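You operate a simulated robot arm through the tools that you are given. There is no shell and no other tool.

You run a simulated robot arm. Do the job below in one go: nothing can be reset, and whatever is moved stays where it is left.

## Task
Close the damp station for the night.
Fine: warm plate off, clamp open with the block left in it, damp meter into the blue-handled drawer, drawer shut.
Where things are to end (x, y in the base frame): damp meter within 0.06 m of [0.59, 0.54].

The check looks at the end state, three seconds after you hand in, the way a careful person would. Anything else that was tipped, shoved, dropped, spilled or broken makes it a failure.

## Robot
A 6-joint arm with a two-finger gripper, fixed in place. Base frame: the origin is on the floor under the middle of its stand, x ahead of it, y to its left, z up; the work surface is at about z = 0.86. Readings come in m, degrees, newtons and seconds.
It reaches about 1.298 m from its shoulder. Its first joint turns from -149.0 to 149.0 degrees. Payload 1.57 kg.
The tool frame sits at the grasp point between the pads (the TCP): z along the fingers, y along the line on which they close. The tips reach 0.021 m beyond it. The gripper opens to 0.07 m; its body begins 0.05 m behind the TCP.
Orientation is told as [roll, pitch, yaw] about the base's x, y, z axes, in that order, counted from this pose: with the fingers straight down and closing along the base's y, the tool's x points along the base's -x, its y along +y and its z along -z.

## Interface
- The arm moves only by the tool send_rows. Its argument "commands" is a list of rows, each an object of numbers (a shift or turn left out is 0, a gripper value left out holds the last): "dx", "dy", "dz": the shift along the tool's x, y, z in m; "ax", "ay", "az": the turn, a rotation vector about the tool's x, y, z in degrees. In form: [{"dx": .., "dy": .., "dz": .., "ax": .., "ay": .., "az": ..}, ...]. A call has 1 to 20 rows; each row shifts and turns the commanded pose from where the row before left it, along the tool's axes as they then stand. "gripper" is the finger opening in m, from 0 to 0.07, set as the call begins (left out, the last holds). Rows are played at 5 a second. More than 0.05 m and 8.6 degrees between two rows, or a gripper value outside its range, and nothing of the call is played. Where a pose cannot be reached the arm comes as near as it can. A force on the tool above 40 N (or 10 N above the force at the start of the call, whichever is more), or a blocked arm, ends the call early, and 0.2 s more pass. Each finger travels about 0.1037 m/s and halts on what it meets, pressing with about 30 N; the grip force reading is that of the motor and also rises with nothing between the fingers. The clock runs only during rows and for 0.2 s after the last one: add rows that do not move to give the fingers time. The reply holds the time, the measured pose of the TCP, the force on the tool along the base axes, the opening and the grip force, in the units named above and with some noise, with the torque about the TCP (base axes, N m) and any sound that the robot's microphone picked up.
- Cameras (640 x 400 px; columns grow to the right, rows downward): "scene" is fixed at [0.4015, 0.6479, 1.6206]; the picture's right is [-0.45, -0.89, 0.00], its down [-0.79, 0.39, -0.48] and it looks along [0.43, -0.21, -0.88] (base axes); focal length 245 px, centre (320, 200). "wrist" rides on the gripper at [0.079, 0.004, -0.081] in the tool frame; the picture's right is [-0.05, 1.00, 0.00], its down [-0.67, -0.04, -0.74] and it looks along [-0.74, -0.04, 0.67] (tool axes); focal length 256 px, centre (320, 200). There is no depth. A picture from a camera that has moved, and an enlarged one, comes with that camera's place and axes in the base frame and with its lens.
- get_image(camera): a new picture of that camera. The clock stands still meanwhile.
- lift_body(by): slides the trunk up (or, below 0, down) by that many m; the arm rides with it, the base frame stays. It gives what a move gives, with no picture.
- zoom(camera, box): a new picture of the part [left, top, right, bottom] of that camera's present view, enlarged. The clock stands still meanwhile.
- job_done(): hands the job in; it is judged then, once.

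Nothing tells you positions but the pictures and the camera data. Unless the task says otherwise, let go and move clear before handing in.

The tools are called after "Call:" as a command line: name --argument value ..., lists and objects as JSON in quotes. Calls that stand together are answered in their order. send_rows: Moves the arm, as the interface text tells. Its arguments: {"type":"object","properties":{"commands":{"type":"array","items":{"type":"object","properties":{"dx":{"type":"number"},"dy":{"type":"number"},"dz":{"type":"number"},"ax":{"type":"number"},"ay":{"type":"number"},"az":{"type":"number"}}}},"gripper":{"type":"number"}},"required":["commands"]} The other tools are called the same way: lift_body (by) moves the trunk up or down; get_image (camera) takes a picture; zoom (camera, box) takes an enlarged picture of a part of a camera's view; job_done () hands the job in.

At the start:

```text
clock: 0.0
ee_pos: [0.6405, -0.0232, 1.1511]
tcp_rot: [-0.1, 0.0, 0.0]
force: [0.4, -0.2, -0.7]
moment: [0.0, 0.03, -0.02]
width: 0.0702
grasp_force: 0.0
trunk travel left (down, up): [-0.833, 0.137]
```

scene: 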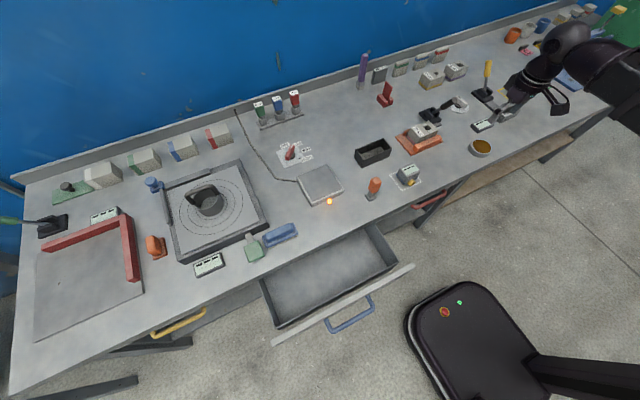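
wrist: 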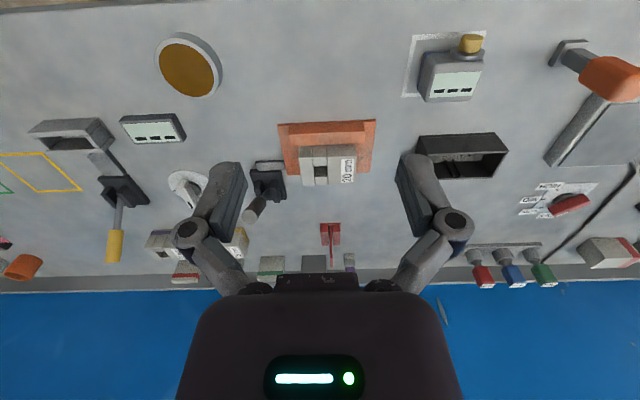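

I see a long bench with a warm plate (small square plate with an orange lamp), a switch near it, an open blue-handled drawer, and several meters and clamps. I'll zoom in to identify each item before moving.

Call:
zoom --camera "scene" --box '[240, 80, 400, 210]'

Call:
zoom --camera "scene" --box '[350, 80, 510, 210]'

Call:
zoom --camera "scene" --box '[140, 160, 310, 290]'

Call:
zoom --camera "scene" --box '[250, 200, 430, 350]'

Call:
zoom --camera "wrist" --box '[240, 90, 420, 220]'

Call:
zoom --camera "wrist" --box '[380, 10, 640, 200]'

```text
3.08 times, centred on (320, 145) of scene
camera zoom: at [0.4015, 0.6479, 1.6206], right [-0.45, -0.89, 0.0], down [-0.79, 0.39, -0.48], along [0.43, -0.21, -0.88], focal length 755 px, centre (320, 369)
```

zoom: 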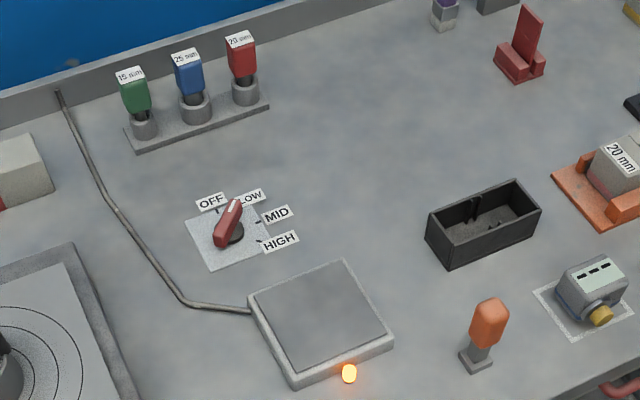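

```text
3.08 times, centred on (430, 145) of scene
camera zoom: at [0.4015, 0.6479, 1.6206], right [-0.45, -0.89, 0.0], down [-0.79, 0.39, -0.48], along [0.43, -0.21, -0.88], focal length 755 px, centre (-18, 369)
```

zoom: 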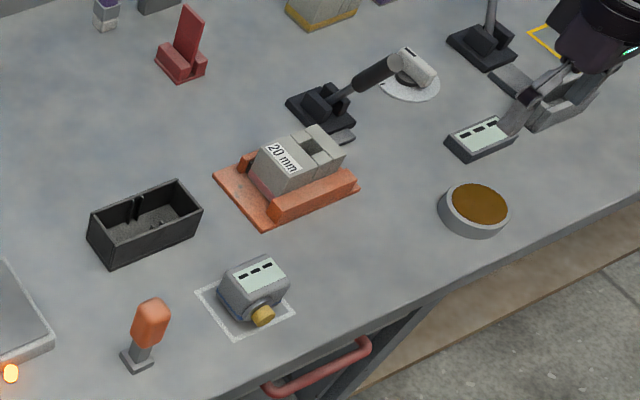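

```text
3.08 times, centred on (225, 225) of scene
camera zoom: at [0.4015, 0.6479, 1.6206], right [-0.45, -0.89, 0.0], down [-0.79, 0.39, -0.48], along [0.43, -0.21, -0.88], focal length 755 px, centre (612, 123)
```

zoom: 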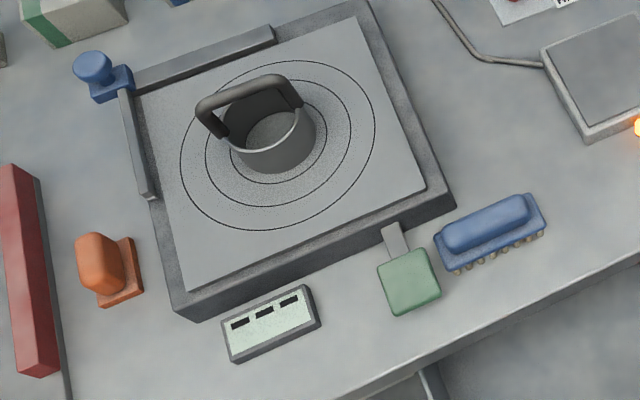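

```text
2.67 times, centred on (340, 275) of scene
camera zoom: at [0.4015, 0.6479, 1.6206], right [-0.45, -0.89, 0.0], down [-0.79, 0.39, -0.48], along [0.43, -0.21, -0.88], focal length 654 px, centre (267, 0)
```

zoom: 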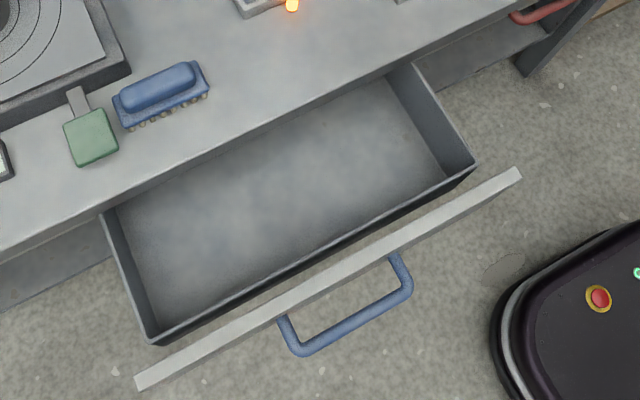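

```text
3.08 times, centred on (330, 155) of wrist
camera zoom: at [0.561, -0.0181, 1.2332], right [0.05, 1.0, 0.0], down [0.67, -0.04, 0.74], along [0.74, -0.04, -0.67], focal length 788 px, centre (289, 338)
```

zoom: 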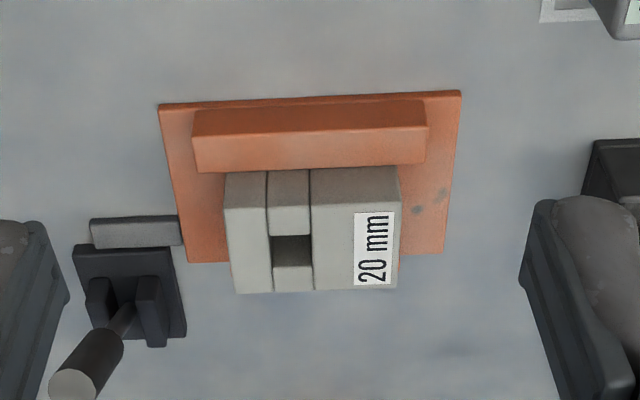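

```text
2.11 times, centred on (510, 105) of wrist
camera zoom: at [0.561, -0.0181, 1.2332], right [0.05, 1.0, 0.0], down [0.67, -0.04, 0.74], along [0.74, -0.04, -0.67], focal length 539 px, centre (-80, 400)
```

zoom: 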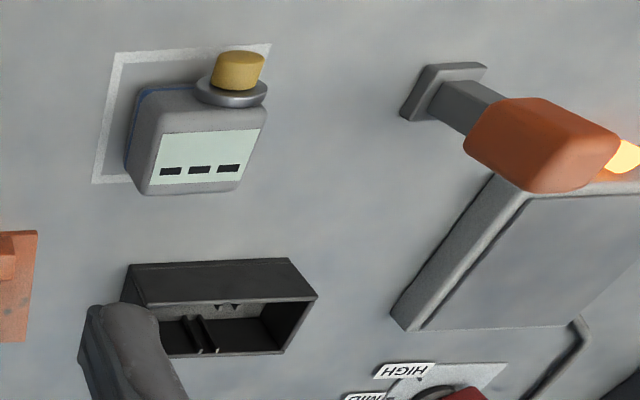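

The drawer stands open and empty, and the warm plate's knob has OFF/LOW/MID/HIGH marks. I need to look closer at the clamp(s), the meter candidates and the knob.

Call:
zoom --camera "wrist" --box '[0, 100, 160, 200]'

Call:
zoom --camera "wrist" --box '[80, 90, 300, 280]'

Call:
zoom --camera "wrist" --box '[480, 140, 640, 300]'

Call:
zoom --camera "scene" --box '[400, 60, 560, 160]'

Call:
zoom --camera "scene" --box '[470, 0, 640, 110]'

Call:
zoom --camera "scene" --box '[380, 140, 460, 200]'

Call:
zoom --camera "scene" --box '[0, 150, 180, 280]'

Call:
zoom --camera "scene" --box '[260, 130, 330, 175]'

```text
4.00 times, centred on (80, 150) of wrist
camera zoom: at [0.561, -0.0181, 1.2332], right [0.05, 1.0, 0.0], down [0.67, -0.04, 0.74], along [0.74, -0.04, -0.67], focal length 1024 px, centre (1280, 400)
```

zoom: 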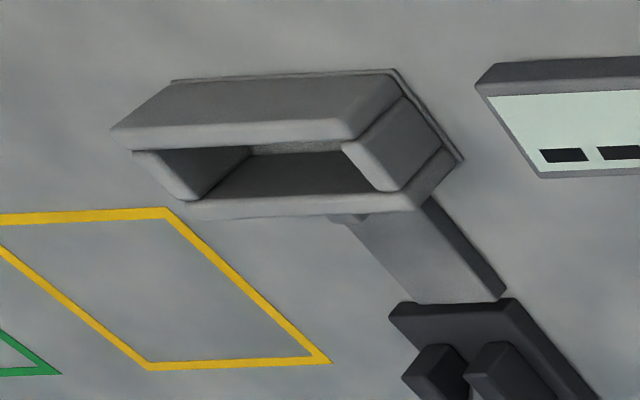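

```text
2.11 times, centred on (190, 185) of wrist
camera zoom: at [0.561, -0.0181, 1.2332], right [0.05, 1.0, 0.0], down [0.67, -0.04, 0.74], along [0.74, -0.04, -0.67], focal length 539 px, centre (594, 232)
```

zoom: 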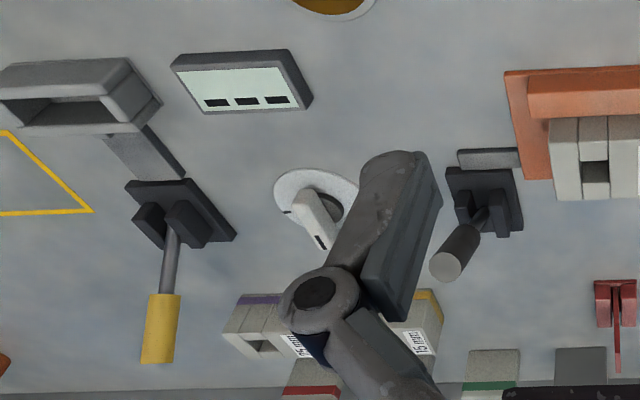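

```text
2.50 times, centred on (560, 220) of wrist
camera zoom: at [0.561, -0.0181, 1.2332], right [0.05, 1.0, 0.0], down [0.67, -0.04, 0.74], along [0.74, -0.04, -0.67], focal length 640 px, centre (-280, 150)
```

zoom: 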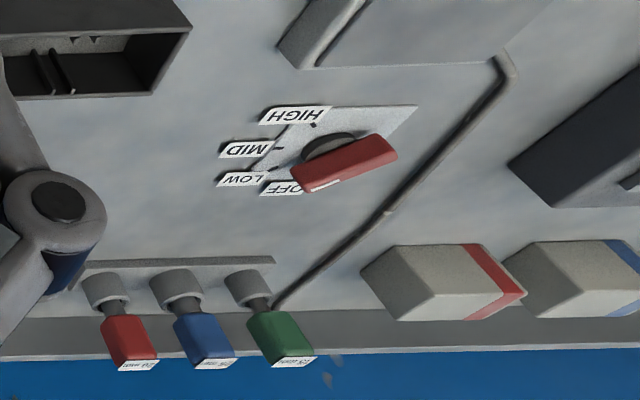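

```text
4.00 times, centred on (480, 110) of scene
camera zoom: at [0.4015, 0.6479, 1.6206], right [-0.45, -0.89, 0.0], down [-0.79, 0.39, -0.48], along [0.43, -0.21, -0.88], focal length 981 px, centre (-320, 560)
```

zoom: 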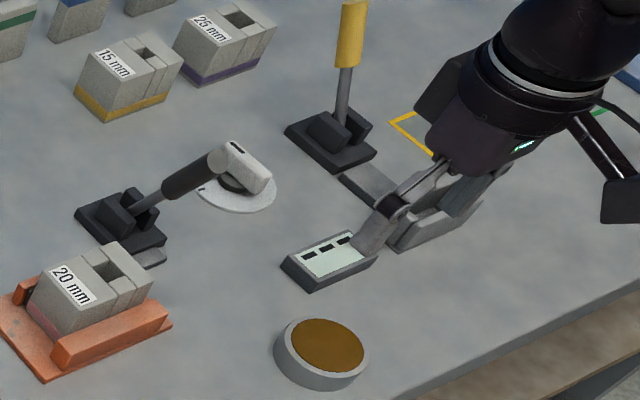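

```text
3.64 times, centred on (555, 55) of scene
camera zoom: at [0.4015, 0.6479, 1.6206], right [-0.45, -0.89, 0.0], down [-0.79, 0.39, -0.48], along [0.43, -0.21, -0.88], focal length 892 px, centre (-534, 727)
```

zoom: 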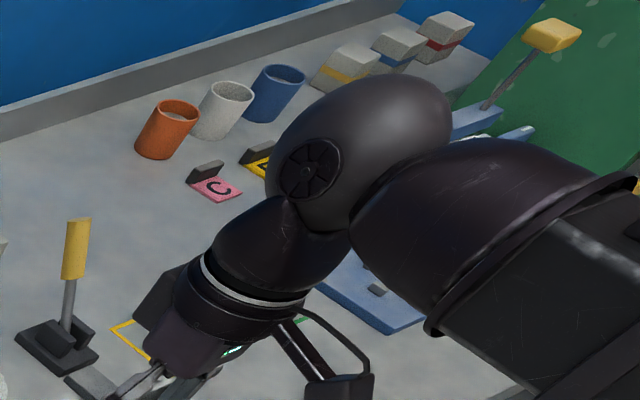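

```text
6.67 times, centred on (420, 170) of scene
camera zoom: at [0.4015, 0.6479, 1.6206], right [-0.45, -0.89, 0.0], down [-0.79, 0.39, -0.48], along [0.43, -0.21, -0.88], focal length 1635 px, centre (-347, 400)
```

zoom: 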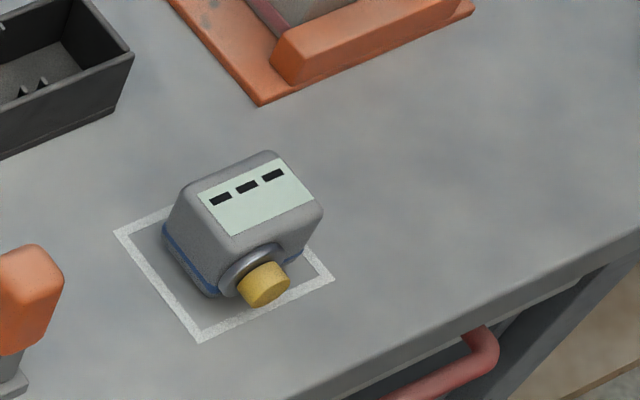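

```text
3.08 times, centred on (90, 215) of scene
camera zoom: at [0.4015, 0.6479, 1.6206], right [-0.45, -0.89, 0.0], down [-0.79, 0.39, -0.48], along [0.43, -0.21, -0.88], focal length 755 px, centre (1028, 154)
```

zoom: 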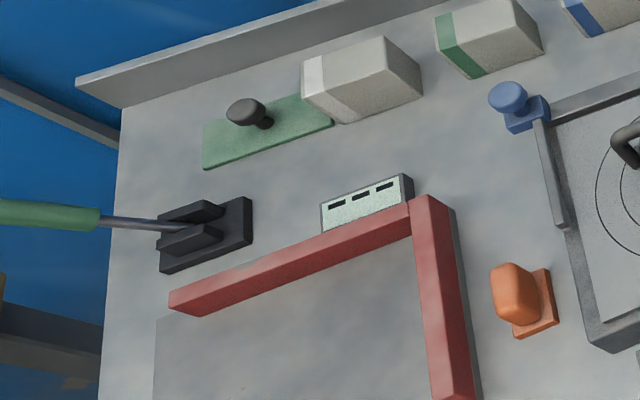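

```text
8.89 times, centred on (295, 152) of scene
camera zoom: at [0.4015, 0.6479, 1.6206], right [-0.45, -0.89, 0.0], down [-0.79, 0.39, -0.48], along [0.43, -0.21, -0.88], focal length 2180 px, centre (542, 622)
```

zoom: 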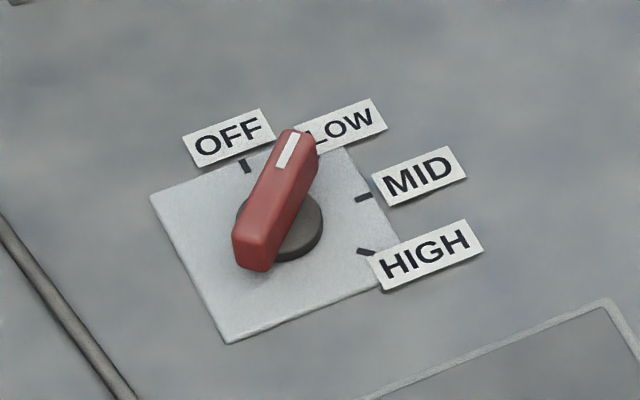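

The red knob points at LOW, the drawer's tray is empty, and the boxy instrument with the yellow knob sits in a white outline. I can't yet tell which toggle is the clamp, so I'm moving the wrist camera for better views.

Call:
send_rows --commands '[{"dy": -0.04, "dx": 0.02, "dz": -0.02}, {"dy": -0.04, "dx": 0.02, "dz": -0.02}, {"dy": -0.04, "dx": 0.02}, {"dy": -0.04}, {"dy": -0.04}]' --gripper 0.02

Call:
get_image --camera "wrist"

```text
clock: 1.2
ee_pos: [0.5808, -0.2227, 1.151]
tcp_rot: [-0.1, 0.0, 0.0]
force: [0.2, 0.2, 0.7]
moment: [0.01, -0.05, -0.01]
width: 0.0203
grasp_force: 0.1
out of reach, approached as far as the arm can: row 1, 2
trunk travel left (down, up): [-0.833, 0.137]
```

```text
taken
camera wrist: at [0.5014, -0.2183, 1.2332], right [0.05, 1.0, 0.0], down [0.67, -0.04, 0.74], along [0.74, -0.04, -0.67], focal length 256 px, centre (320, 200)
```

wrist: 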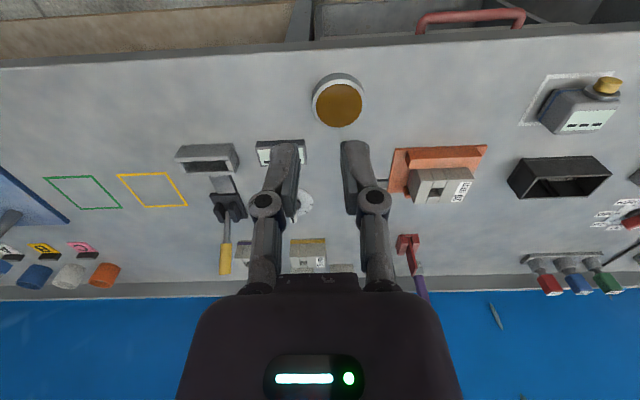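

The wrist view now covers both toggle clamps without much in the way. I'm enlarging each.

Call:
zoom --camera "wrist" --box '[160, 130, 260, 290]'

Call:
zoom --camera "wrist" --box '[370, 130, 500, 220]'

Call:
zoom --camera "wrist" --box '[500, 60, 640, 200]'

Call:
zoom --camera "wrist" --box '[280, 0, 640, 60]'

Call:
zoom --camera "scene" --box '[400, 60, 500, 150]'

Call:
get_image --camera "scene"

```text
2.50 times, centred on (210, 210) of wrist
camera zoom: at [0.5014, -0.2183, 1.2332], right [0.05, 1.0, 0.0], down [0.67, -0.04, 0.74], along [0.74, -0.04, -0.67], focal length 640 px, centre (595, 175)
```

zoom: 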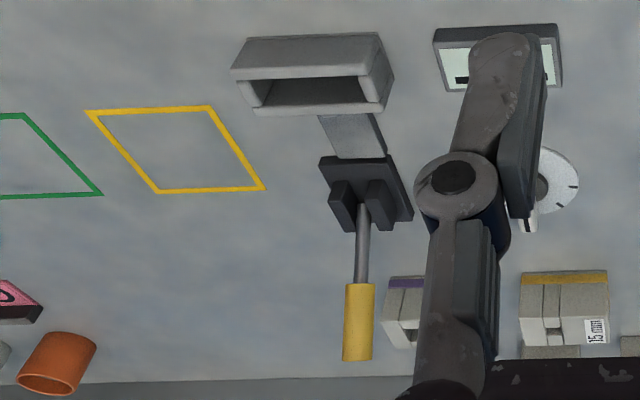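

```text
4.44 times, centred on (435, 175) of wrist
camera zoom: at [0.5014, -0.2183, 1.2332], right [0.05, 1.0, 0.0], down [0.67, -0.04, 0.74], along [0.74, -0.04, -0.67], focal length 1138 px, centre (-191, 311)
```

zoom: 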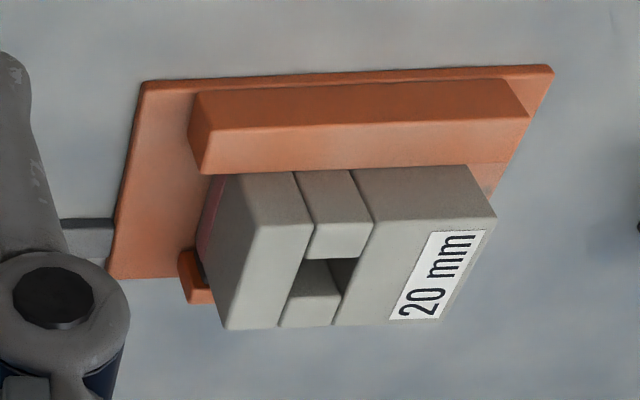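

```text
2.86 times, centred on (570, 130) of wrist
camera zoom: at [0.5014, -0.2183, 1.2332], right [0.05, 1.0, 0.0], down [0.67, -0.04, 0.74], along [0.74, -0.04, -0.67], focal length 731 px, centre (-394, 400)
```

zoom: 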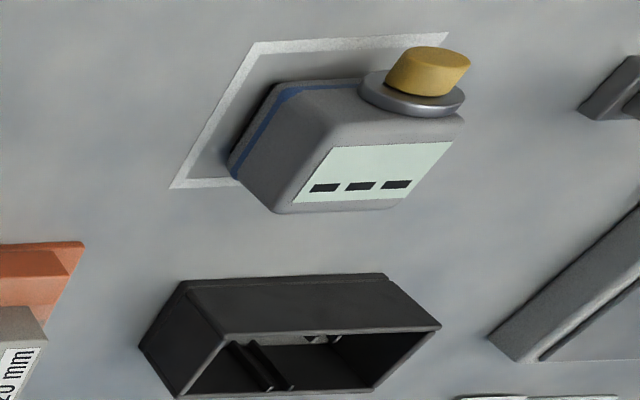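

```text
1.78 times, centred on (460, 30) of wrist
camera zoom: at [0.5014, -0.2183, 1.2332], right [0.05, 1.0, 0.0], down [0.67, -0.04, 0.74], along [0.74, -0.04, -0.67], focal length 455 px, centre (71, 502)
```

zoom: 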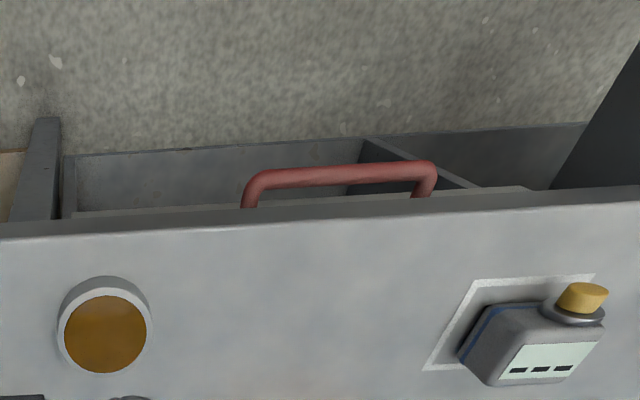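

```text
4.44 times, centred on (450, 105) of scene
camera zoom: at [0.4015, 0.6479, 1.6206], right [-0.45, -0.89, 0.0], down [-0.79, 0.39, -0.48], along [0.43, -0.21, -0.88], focal length 1090 px, centre (-258, 622)
```

zoom: 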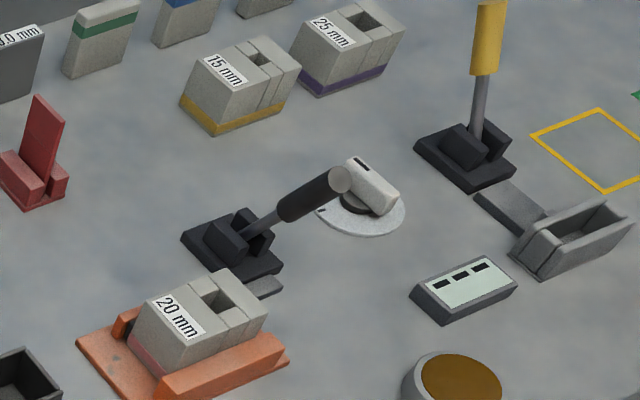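

```text
taken
```

scene: 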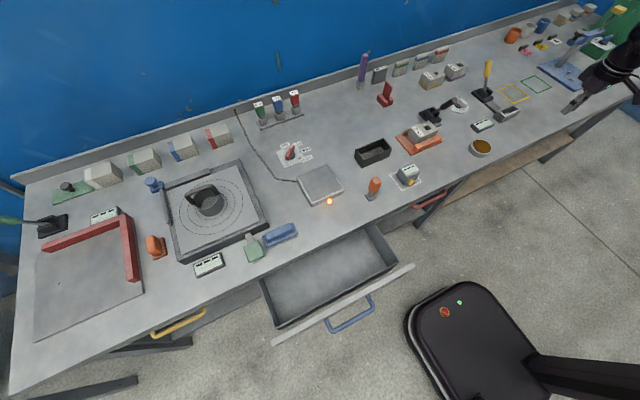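

The orange fixture holds the 20 mm block and a black-handled toggle stands right beside it, but I want a side view to understand how that clamp works. I'm swinging the wrist to look along +y at it.

Call:
send_rows --commands '[{"dx": -0.04, "dy": -0.02, "az": -8}, {"dx": -0.04, "dy": -0.02, "az": -8}, {"dx": -0.04, "dy": -0.02, "az": -8}, {"dx": -0.04, "dy": 0.0, "az": -8}, {"dx": -0.04, "dy": 0.0, "az": -8}, {"dx": 0.0, "dy": 0.0, "az": -8}, {"az": -8}, {"az": -8}, {"az": -8}, {"az": -8}, {"az": -8}]'

Call:
get_image --camera "wrist"

```text
clock: 3.6
ee_pos: [0.7764, -0.2277, 1.1512]
tcp_rot: [-0.1, 0.0, 88.0]
force: [-0.4, 0.2, 0.2]
moment: [-0.02, 0.01, -0.02]
width: 0.0201
grasp_force: 0.1
trunk travel left (down, up): [-0.833, 0.137]
```

```text
taken
camera wrist: at [0.7704, -0.3065, 1.2331], right [-1.0, 0.09, 0.0], down [0.06, 0.66, 0.74], along [0.06, 0.74, -0.67], focal length 256 px, centre (320, 200)
```

wrist: 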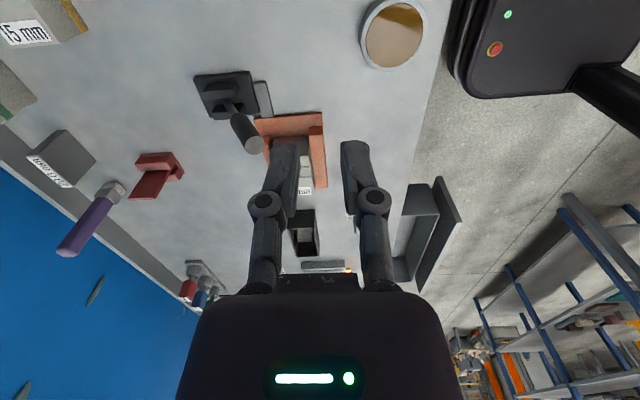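

The wrist now looks along +y, but the fingers hide part of the fixture. I'm shifting farther along +x and back in y so the toggle and orange fixture are clear.

Call:
send_rows --commands '[{"dx": 0.03, "dy": -0.04}, {"dx": 0.03, "dy": -0.04}, {"dx": 0.03, "dy": -0.04}, {"dy": -0.04}, {"dy": -0.03}]'

Call:
get_image --camera "wrist"

Call:
zoom --camera "wrist" --box '[300, 60, 500, 240]'

```text
clock: 4.8
ee_pos: [0.9635, -0.325, 1.1511]
tcp_rot: [0.0, 0.0, 88.0]
force: [0.0, -0.8, -0.4]
moment: [-0.01, 0.0, 0.01]
width: 0.0201
grasp_force: 0.1
trunk travel left (down, up): [-0.833, 0.137]
```

```text
taken
camera wrist: at [0.9581, -0.4038, 1.2325], right [-1.0, 0.09, 0.0], down [0.06, 0.66, 0.74], along [0.07, 0.74, -0.67], focal length 256 px, centre (320, 200)
```

wrist: 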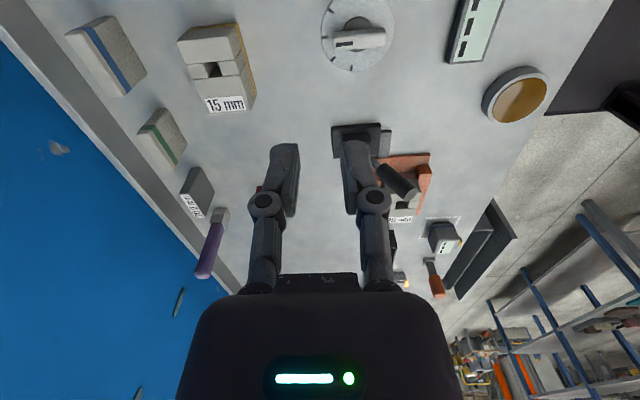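

```text
2.22 times, centred on (400, 150) of wrist
camera zoom: at [0.9581, -0.4038, 1.2325], right [-1.0, 0.09, 0.0], down [0.06, 0.66, 0.74], along [0.07, 0.74, -0.67], focal length 569 px, centre (142, 311)
```

zoom: 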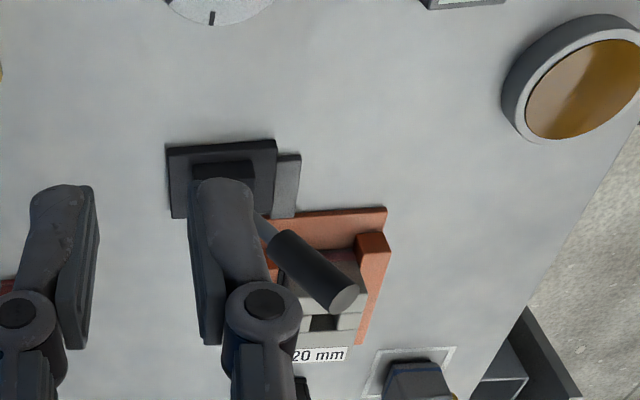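

The finger covers the toggle, so I'm moving the camera nearer to bring the clamp into the clear top part of the picture.

Call:
send_rows --commands '[{"dx": -0.045, "dy": 0.02}, {"dx": -0.045, "dy": 0.02}, {"dx": -0.03}]'

Call:
get_image --camera "wrist"

Call:
zoom --camera "wrist" --box '[260, 30, 460, 155]'

```text
clock: 5.6
ee_pos: [0.9281, -0.2023, 1.1523]
tcp_rot: [0.0, 0.1, 88.0]
force: [0.1, -0.1, -0.4]
moment: [-0.01, 0.01, 0.02]
width: 0.02
grasp_force: 0.0
trunk travel left (down, up): [-0.833, 0.137]
```

```text
taken
camera wrist: at [0.9214, -0.2812, 1.233], right [-1.0, 0.09, 0.0], down [0.06, 0.66, 0.74], along [0.07, 0.74, -0.67], focal length 256 px, centre (320, 200)
```

wrist: 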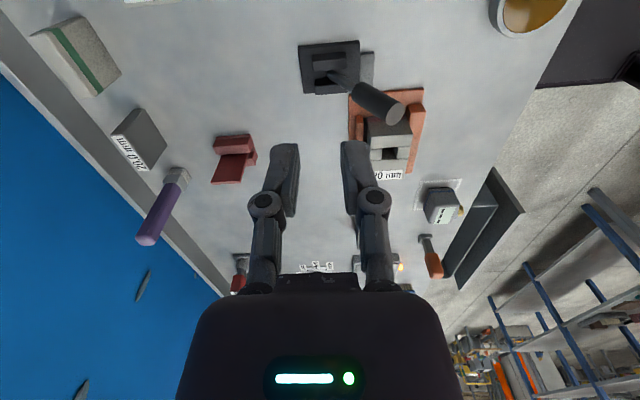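

```text
3.20 times, centred on (360, 92) of wrist
camera zoom: at [0.9214, -0.2812, 1.233], right [-1.0, 0.09, 0.0], down [0.06, 0.66, 0.74], along [0.07, 0.74, -0.67], focal length 819 px, centre (192, 544)
```

zoom: 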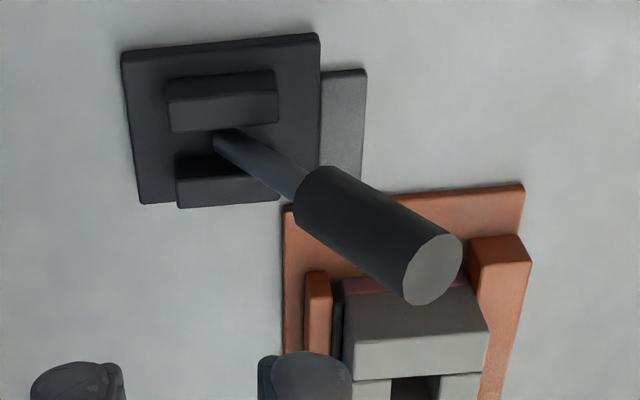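

Now it's clear: the orange fixture has a back wall with a dark movable jaw against the 20 mm block, and the black-handled lever leans towards -x. I'm taking a few more enlarged looks to find out which way it opens.

Call:
zoom --camera "scene" --box '[390, 95, 470, 155]'

Call:
zoom --camera "wrist" --box '[330, 80, 440, 200]'

Call:
zoom --camera "scene" --box '[460, 50, 560, 130]'

Call:
zoom --camera "scene" --box '[0, 190, 110, 260]'

```text
6.67 times, centred on (430, 125) of scene
camera zoom: at [0.4015, 0.6479, 1.6206], right [-0.45, -0.89, 0.0], down [-0.79, 0.39, -0.48], along [0.43, -0.21, -0.88], focal length 1635 px, centre (-413, 700)
```

zoom: 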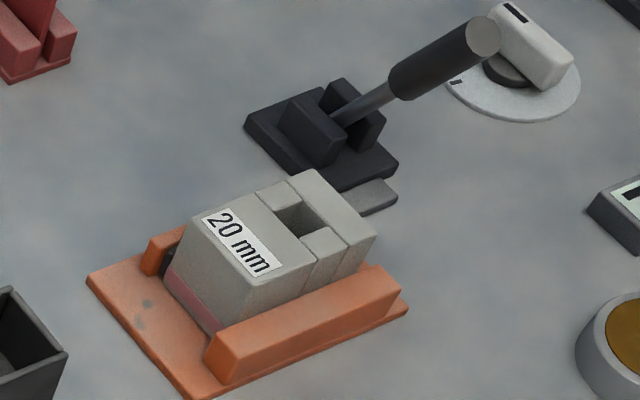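

```text
3.33 times, centred on (385, 140) of wrist
camera zoom: at [0.9214, -0.2812, 1.233], right [-1.0, 0.09, 0.0], down [0.06, 0.66, 0.74], along [0.07, 0.74, -0.67], focal length 853 px, centre (103, 400)
```

zoom: 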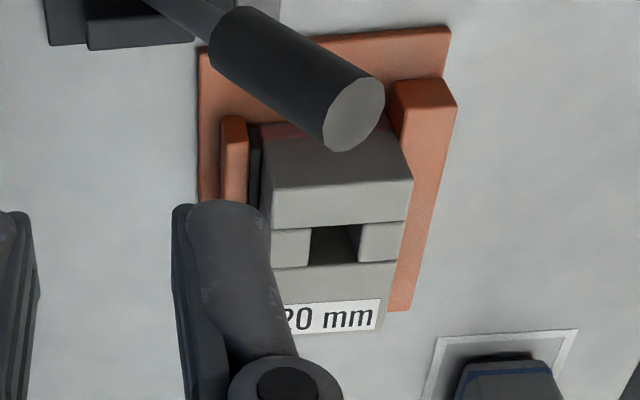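

```text
5.00 times, centred on (510, 90) of scene
camera zoom: at [0.4015, 0.6479, 1.6206], right [-0.45, -0.89, 0.0], down [-0.79, 0.39, -0.48], along [0.43, -0.21, -0.88], focal length 1226 px, centre (-630, 750)
```

zoom: 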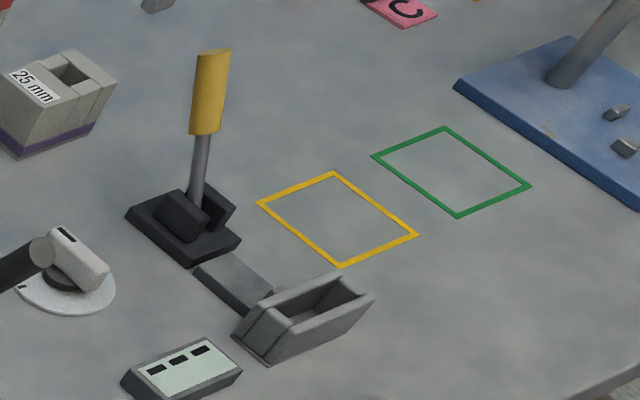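

```text
5.71 times, centred on (55, 225) of scene
camera zoom: at [0.4015, 0.6479, 1.6206], right [-0.45, -0.89, 0.0], down [-0.79, 0.39, -0.48], along [0.43, -0.21, -0.88], focal length 1401 px, centre (1834, 57)
```

zoom: 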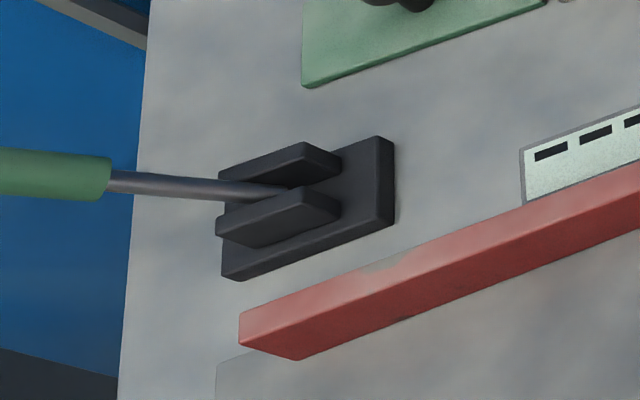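

The jaw presses the block toward the front rail, with the lever leaning -30° to that side, so opening should mean swinging the black handle over toward +x. I'm turning the wrist back to yaw 0 and going to the -x side of the handle.

Call:
send_rows --commands '[{"az": 8}, {"az": 8}, {"az": 8}, {"az": 8}, {"az": 8}, {"az": 8}, {"az": 8}, {"az": 8}, {"az": 8}, {"az": 8}, {"az": 8}, {"dx": 0.04, "dy": 0.02}, {"dx": 0.04, "dy": 0.02}, {"dx": 0.04, "dy": 0.02}, {"dx": 0.04}]' --gripper 0.0

Call:
get_image --camera "wrist"

Call:
get_image --camera "scene"

```text
clock: 8.8
ee_pos: [0.7679, -0.1434, 1.1521]
tcp_rot: [0.0, 0.0, 0.0]
force: [0.2, -0.5, 0.0]
moment: [0.0, -0.03, 0.01]
width: 0.0
grasp_force: 28.5
trunk travel left (down, up): [-0.833, 0.137]
```

```text
taken
camera wrist: at [0.6877, -0.1384, 1.2335], right [0.05, 1.0, 0.0], down [0.67, -0.04, 0.75], along [0.74, -0.04, -0.67], focal length 256 px, centre (320, 200)
```

wrist: 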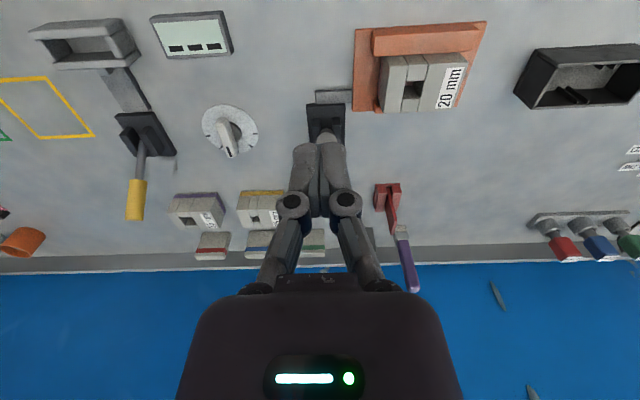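

```text
taken
```

scene: 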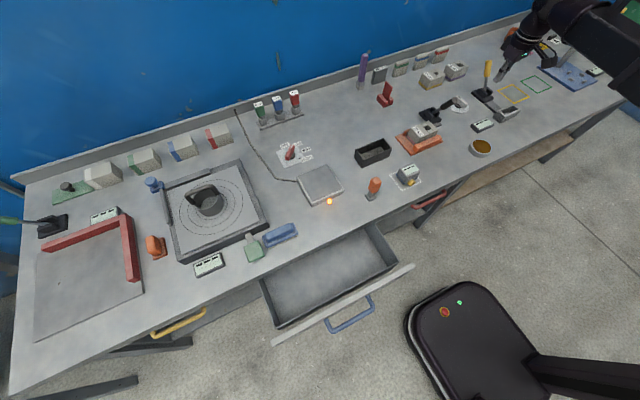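

The closed fingers line up with the black handle (tip near x 0.85, y -0.143, z 1.0). I'm lowering on its -x side to push height.

Call:
send_rows --commands '[{"dz": 0.04}, {"dz": 0.04}, {"dz": 0.04}, {"dz": 0.04}]'

Call:
get_image --camera "wrist"

Call:
zoom --camera "scene" --box '[390, 50, 550, 160]'

```text
clock: 9.8
ee_pos: [0.7671, -0.1423, 1.1513]
tcp_rot: [0.0, 0.0, 0.0]
force: [-0.5, -0.2, -0.2]
moment: [0.03, 0.01, 0.01]
width: 0.0001
grasp_force: 28.8
out of reach, approached as far as the arm can: row 1, 2, 3, 4
trunk travel left (down, up): [-0.833, 0.137]
```

```text
taken
camera wrist: at [0.689, -0.1384, 1.2331], right [0.05, 1.0, 0.0], down [0.67, -0.04, 0.74], along [0.74, -0.04, -0.67], focal length 256 px, centre (320, 200)
```

wrist: 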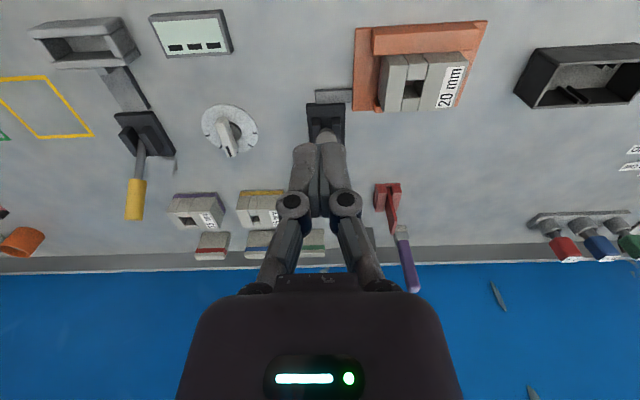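

```text
3.64 times, centred on (470, 105) of scene
camera zoom: at [0.4015, 0.6479, 1.6206], right [-0.45, -0.89, 0.0], down [-0.79, 0.39, -0.48], along [0.43, -0.21, -0.88], focal length 892 px, centre (-226, 546)
```

zoom: 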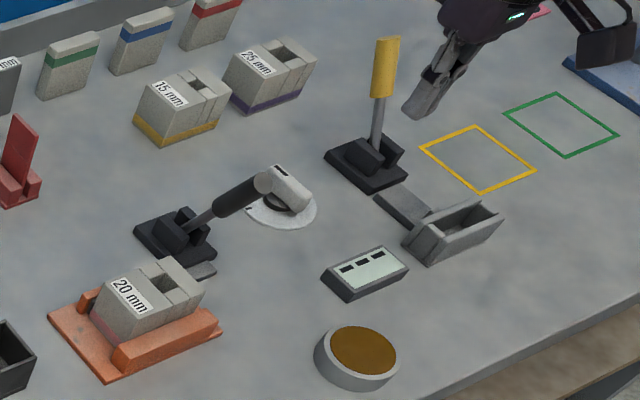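

The arm itself can't change height with the fingers down, so height must come from the trunk. I'll lower the trunk in a small step first to confirm it carries the arm straight down.

Call:
lift_body --by -0.06

Call:
get_image --camera "scene"

```text
clock: 10.8
ee_pos: [0.7679, -0.1425, 1.0918]
tcp_rot: [0.0, 0.0, 0.0]
force: [-0.7, 1.1, -0.1]
moment: [0.01, 0.01, 0.03]
width: 0.0
grasp_force: 28.9
trunk travel left (down, up): [-0.773, 0.197]
```

```text
taken
```

scene: 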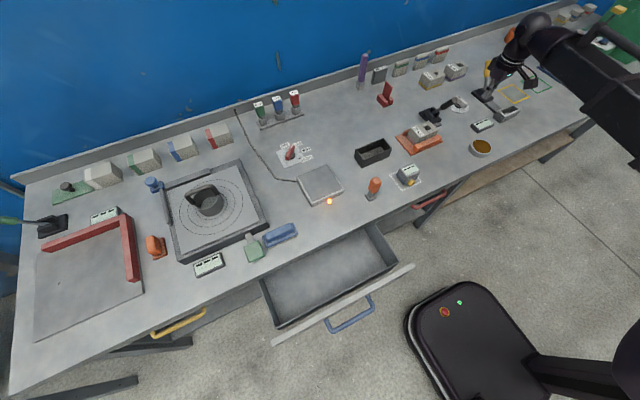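

The trunk works as the vertical axis. I'm checking how high the arm's links ride over the bench before lowering further.

Call:
zoom --camera "scene" --box '[420, 0, 640, 140]'

Call:
get_image --camera "wrist"

```text
2.86 times, centred on (530, 70) of scene
camera zoom: at [0.4015, 0.6479, 1.6206], right [-0.45, -0.89, 0.0], down [-0.79, 0.39, -0.48], along [0.43, -0.21, -0.88], focal length 701 px, centre (-280, 571)
```

zoom: 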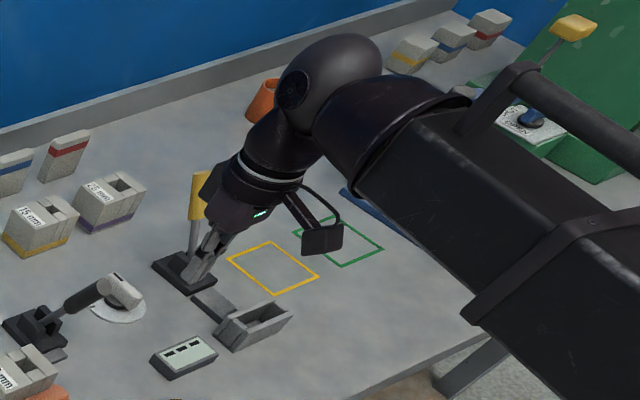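

```text
taken
camera wrist: at [0.6888, -0.1384, 1.1732], right [0.05, 1.0, 0.0], down [0.67, -0.04, 0.74], along [0.74, -0.04, -0.67], focal length 256 px, centre (320, 200)
```

wrist: 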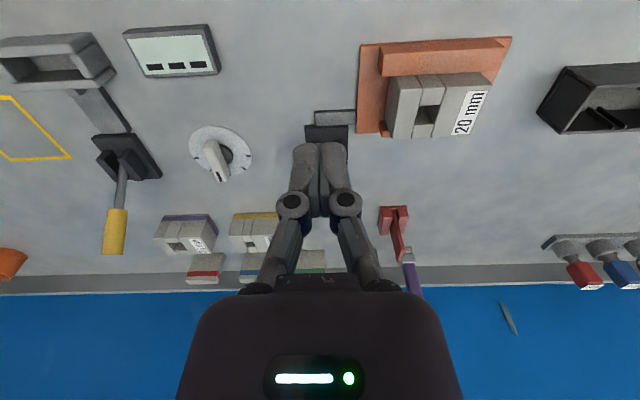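

The forearm rides well above the bench. I'm lowering to push height (TCP about z 0.99).

Call:
lift_body --by -0.1

Call:
zoom --camera "scene" --box '[380, 40, 580, 165]'

Call:
get_image --camera "wrist"

```text
clock: 12.1
ee_pos: [0.7671, -0.1434, 0.9911]
tcp_rot: [-0.1, 0.0, -0.1]
force: [0.2, 0.5, -0.2]
moment: [-0.01, -0.03, 0.01]
width: 0.0002
grasp_force: 28.1
trunk travel left (down, up): [-0.673, 0.297]
```

```text
3.20 times, centred on (480, 102) of scene
camera zoom: at [0.4015, 0.6479, 1.6206], right [-0.45, -0.89, 0.0], down [-0.79, 0.39, -0.48], along [0.43, -0.21, -0.88], focal length 785 px, centre (-192, 512)
```

zoom: 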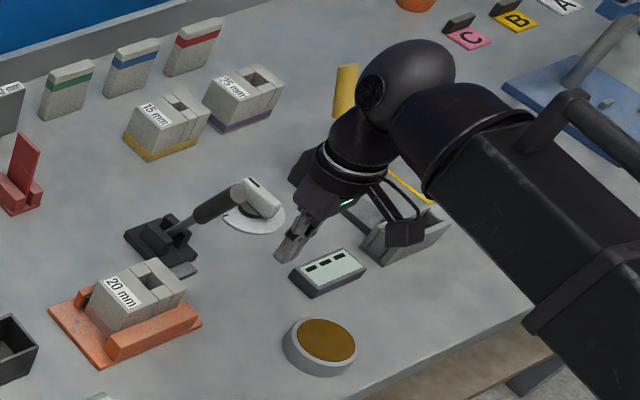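

```text
taken
camera wrist: at [0.6889, -0.1384, 1.0733], right [0.05, 1.0, 0.0], down [0.67, -0.04, 0.74], along [0.74, -0.04, -0.67], focal length 256 px, centre (320, 200)
```

wrist: 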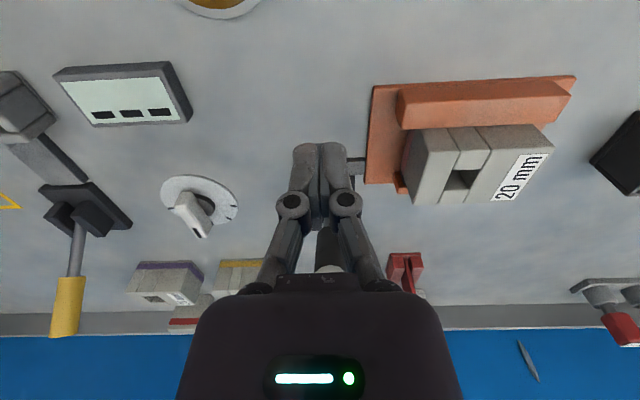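

The fingertips stand about 5 cm in front of the handle and in line with it. I'm pushing slowly in +x.

Call:
send_rows --commands '[{"dx": -0.02}, {"dx": -0.02}, {"dx": -0.02}, {"dx": -0.015}, {"dx": -0.015}]'

Call:
zoom --camera "scene" --box '[380, 40, 580, 165]'

```text
clock: 13.3
ee_pos: [0.8589, -0.1423, 0.9917]
tcp_rot: [0.1, 0.0, 0.0]
force: [-0.2, 0.2, 0.6]
moment: [0.01, -0.06, 0.03]
width: 0.0001
grasp_force: 28.5
trunk travel left (down, up): [-0.673, 0.297]
```

```text
3.20 times, centred on (480, 102) of scene
camera zoom: at [0.4015, 0.6479, 1.6206], right [-0.45, -0.89, 0.0], down [-0.79, 0.39, -0.48], along [0.43, -0.21, -0.88], focal length 785 px, centre (-192, 512)
```

zoom: 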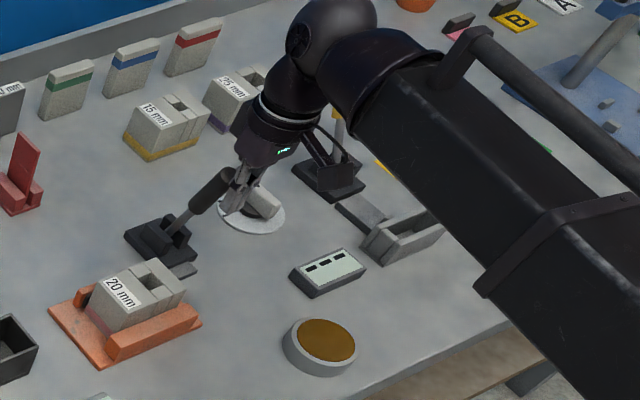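

The handle is moving easily with almost no force. I'm continuing the push through vertical.

Call:
send_rows --commands '[{"dx": -0.015}, {"dx": -0.015}, {"dx": -0.015}, {"dx": -0.015}]'

Call:
zoom --camera "scene" --box '[380, 40, 580, 165]'

```text
clock: 14.3
ee_pos: [0.9175, -0.1421, 0.9907]
tcp_rot: [0.0, 0.0, 0.1]
force: [0.2, 0.6, -0.1]
moment: [-0.05, 0.03, 0.01]
width: 0.0002
grasp_force: 28.6
trunk travel left (down, up): [-0.673, 0.297]
```

```text
3.20 times, centred on (480, 102) of scene
camera zoom: at [0.4015, 0.6479, 1.6206], right [-0.45, -0.89, 0.0], down [-0.79, 0.39, -0.48], along [0.43, -0.21, -0.88], focal length 785 px, centre (-192, 512)
```

zoom: 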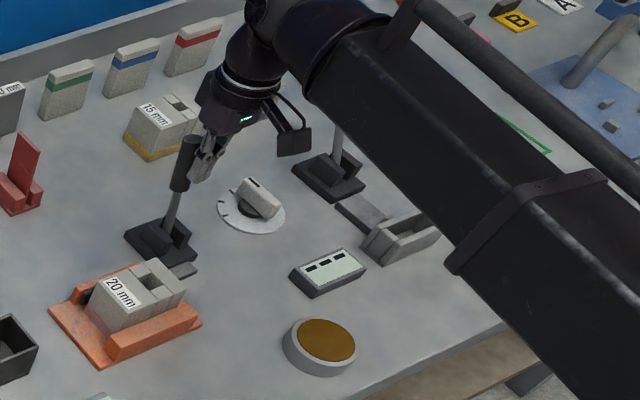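

The handle is past vertical, and a dark gap seems to appear behind the block. Continuing a little to reach the end stop.

Call:
send_rows --commands '[{"dx": -0.012}, {"dx": -0.012}, {"dx": -0.01}]'

Call:
zoom --camera "scene" --box '[380, 40, 580, 165]'

Call:
zoom --camera "scene" --box '[390, 95, 470, 155]'

```text
clock: 15.1
ee_pos: [0.9511, -0.1434, 0.9912]
tcp_rot: [0.0, 0.0, 0.1]
force: [-3.4, -0.1, 2.1]
moment: [0.02, 0.06, 0.02]
width: 0.0002
grasp_force: 28.5
trunk travel left (down, up): [-0.673, 0.297]
```

```text
3.20 times, centred on (480, 102) of scene
camera zoom: at [0.4015, 0.6479, 1.6206], right [-0.45, -0.89, 0.0], down [-0.79, 0.39, -0.48], along [0.43, -0.21, -0.88], focal length 785 px, centre (-192, 512)
```

zoom: 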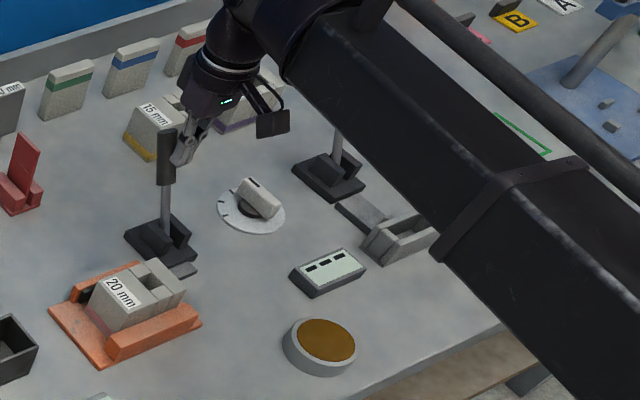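

```text
6.67 times, centred on (430, 125) of scene
camera zoom: at [0.4015, 0.6479, 1.6206], right [-0.45, -0.89, 0.0], down [-0.79, 0.39, -0.48], along [0.43, -0.21, -0.88], focal length 1635 px, centre (-413, 700)
```

zoom: 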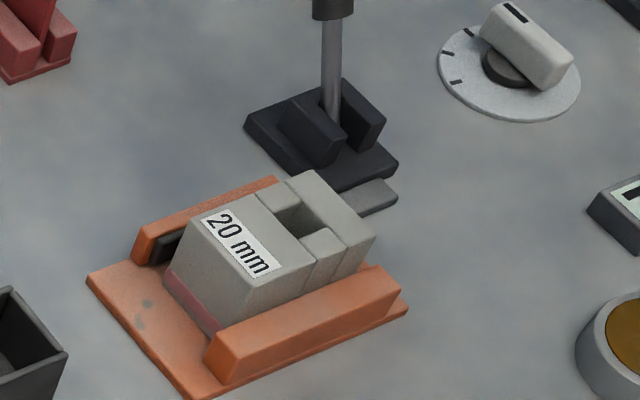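

The jaw has pulled back from the block with the block left in place, so this lever is the right one. A slight reaction force appeared; I'm nudging a little further to make sure it's at its end stop.

Call:
send_rows --commands '[{"dx": -0.006}, {"dx": -0.006}, {"dx": -0.004}]'

Call:
zoom --camera "scene" --box '[390, 60, 490, 155]'

```text
clock: 15.8
ee_pos: [0.9537, -0.1432, 0.9939]
tcp_rot: [0.0, 0.8, -0.1]
force: [-14.4, -1.9, 11.0]
moment: [-0.02, 0.2, 0.05]
width: 0.0
grasp_force: 28.6
trunk travel left (down, up): [-0.673, 0.297]
stopped in row 3: the force on the tool passed its limit at 43 N (the readings are from after the stop); the commanded pose is now the measured one
```

```text
4.21 times, centred on (440, 108) of scene
camera zoom: at [0.4015, 0.6479, 1.6206], right [-0.45, -0.89, 0.0], down [-0.79, 0.39, -0.48], along [0.43, -0.21, -0.88], focal length 1033 px, centre (-185, 590)
```

zoom: 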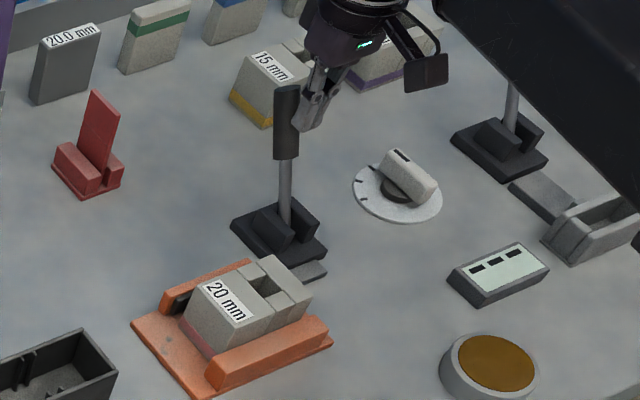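

The lever is firmly at its end stop and the clamp is open with the block in place. I'm backing away in -x and raising.

Call:
send_rows --commands '[{"dx": 0.02}, {"dx": 0.03}, {"dx": 0.04}, {"dx": 0.04}, {"dx": 0.04}]'

Call:
zoom --camera "scene" --box '[390, 60, 490, 155]'

```text
clock: 16.9
ee_pos: [0.7861, -0.1439, 0.993]
tcp_rot: [0.0, 0.5, -0.1]
force: [-0.7, 0.1, 0.3]
moment: [0.01, -0.01, -0.05]
width: 0.0001
grasp_force: 28.6
trunk travel left (down, up): [-0.673, 0.297]
```

```text
4.21 times, centred on (440, 108) of scene
camera zoom: at [0.4015, 0.6479, 1.6206], right [-0.45, -0.89, 0.0], down [-0.79, 0.39, -0.48], along [0.43, -0.21, -0.88], focal length 1033 px, centre (-185, 590)
```

zoom: 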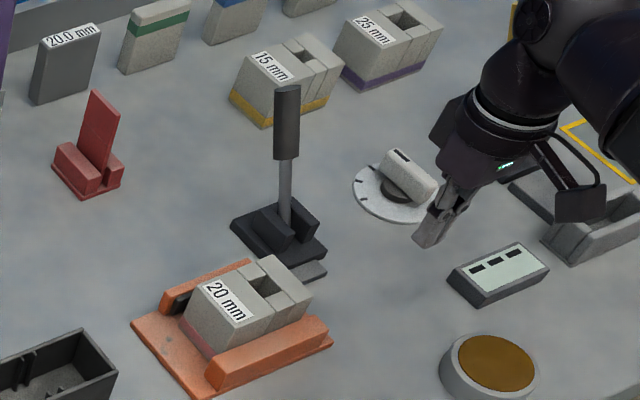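

The lever stays open after release. Now I'm raising the trunk and moving over toward the warm-plate knob near (0.99, 0.48).

Call:
lift_body --by 0.16

Call:
send_rows --commands '[{"dy": 0.045}, {"dy": 0.045}, {"dy": 0.045}, {"dy": 0.045}, {"dy": 0.045}, {"dy": 0.045}, {"dy": 0.045}, {"dy": 0.045}, {"dy": 0.045}, {"dy": 0.045}, {"dy": 0.045}, {"dy": 0.045}, {"dy": 0.045}, {"dy": 0.035}]' --gripper 0.05

Call:
get_image --camera "wrist"

Call:
get_image --camera "scene"

```text
clock: 18.8
ee_pos: [0.7886, -0.1421, 1.1524]
tcp_rot: [0.0, 0.6, 0.0]
force: [0.0, -0.3, -0.8]
moment: [-0.01, -0.01, 0.01]
width: 0.0
grasp_force: 28.3
trunk travel left (down, up): [-0.833, 0.137]
```

```text
clock: 21.8
ee_pos: [0.7898, 0.4784, 1.1517]
tcp_rot: [0.0, 0.6, -0.1]
force: [0.1, 0.2, 0.2]
moment: [0.01, 0.03, -0.03]
width: 0.05
grasp_force: 0.1
trunk travel left (down, up): [-0.833, 0.137]
```

```text
taken
camera wrist: at [0.7106, 0.4828, 1.2338], right [0.05, 1.0, 0.0], down [0.67, -0.04, 0.74], along [0.74, -0.04, -0.68], focal length 256 px, centre (320, 200)
```

wrist: 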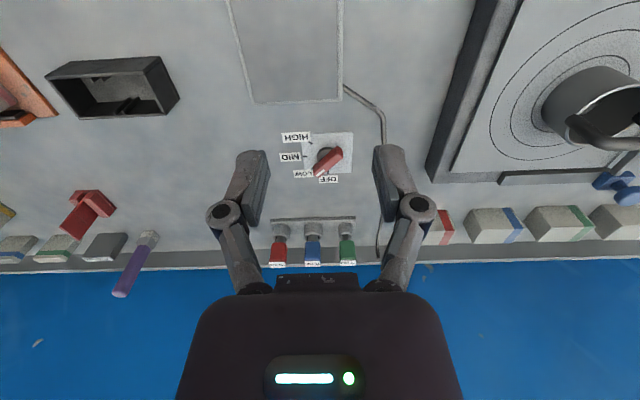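

```text
taken
```

scene: 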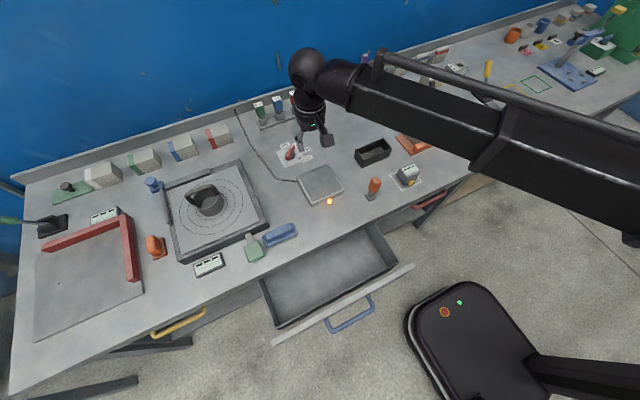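

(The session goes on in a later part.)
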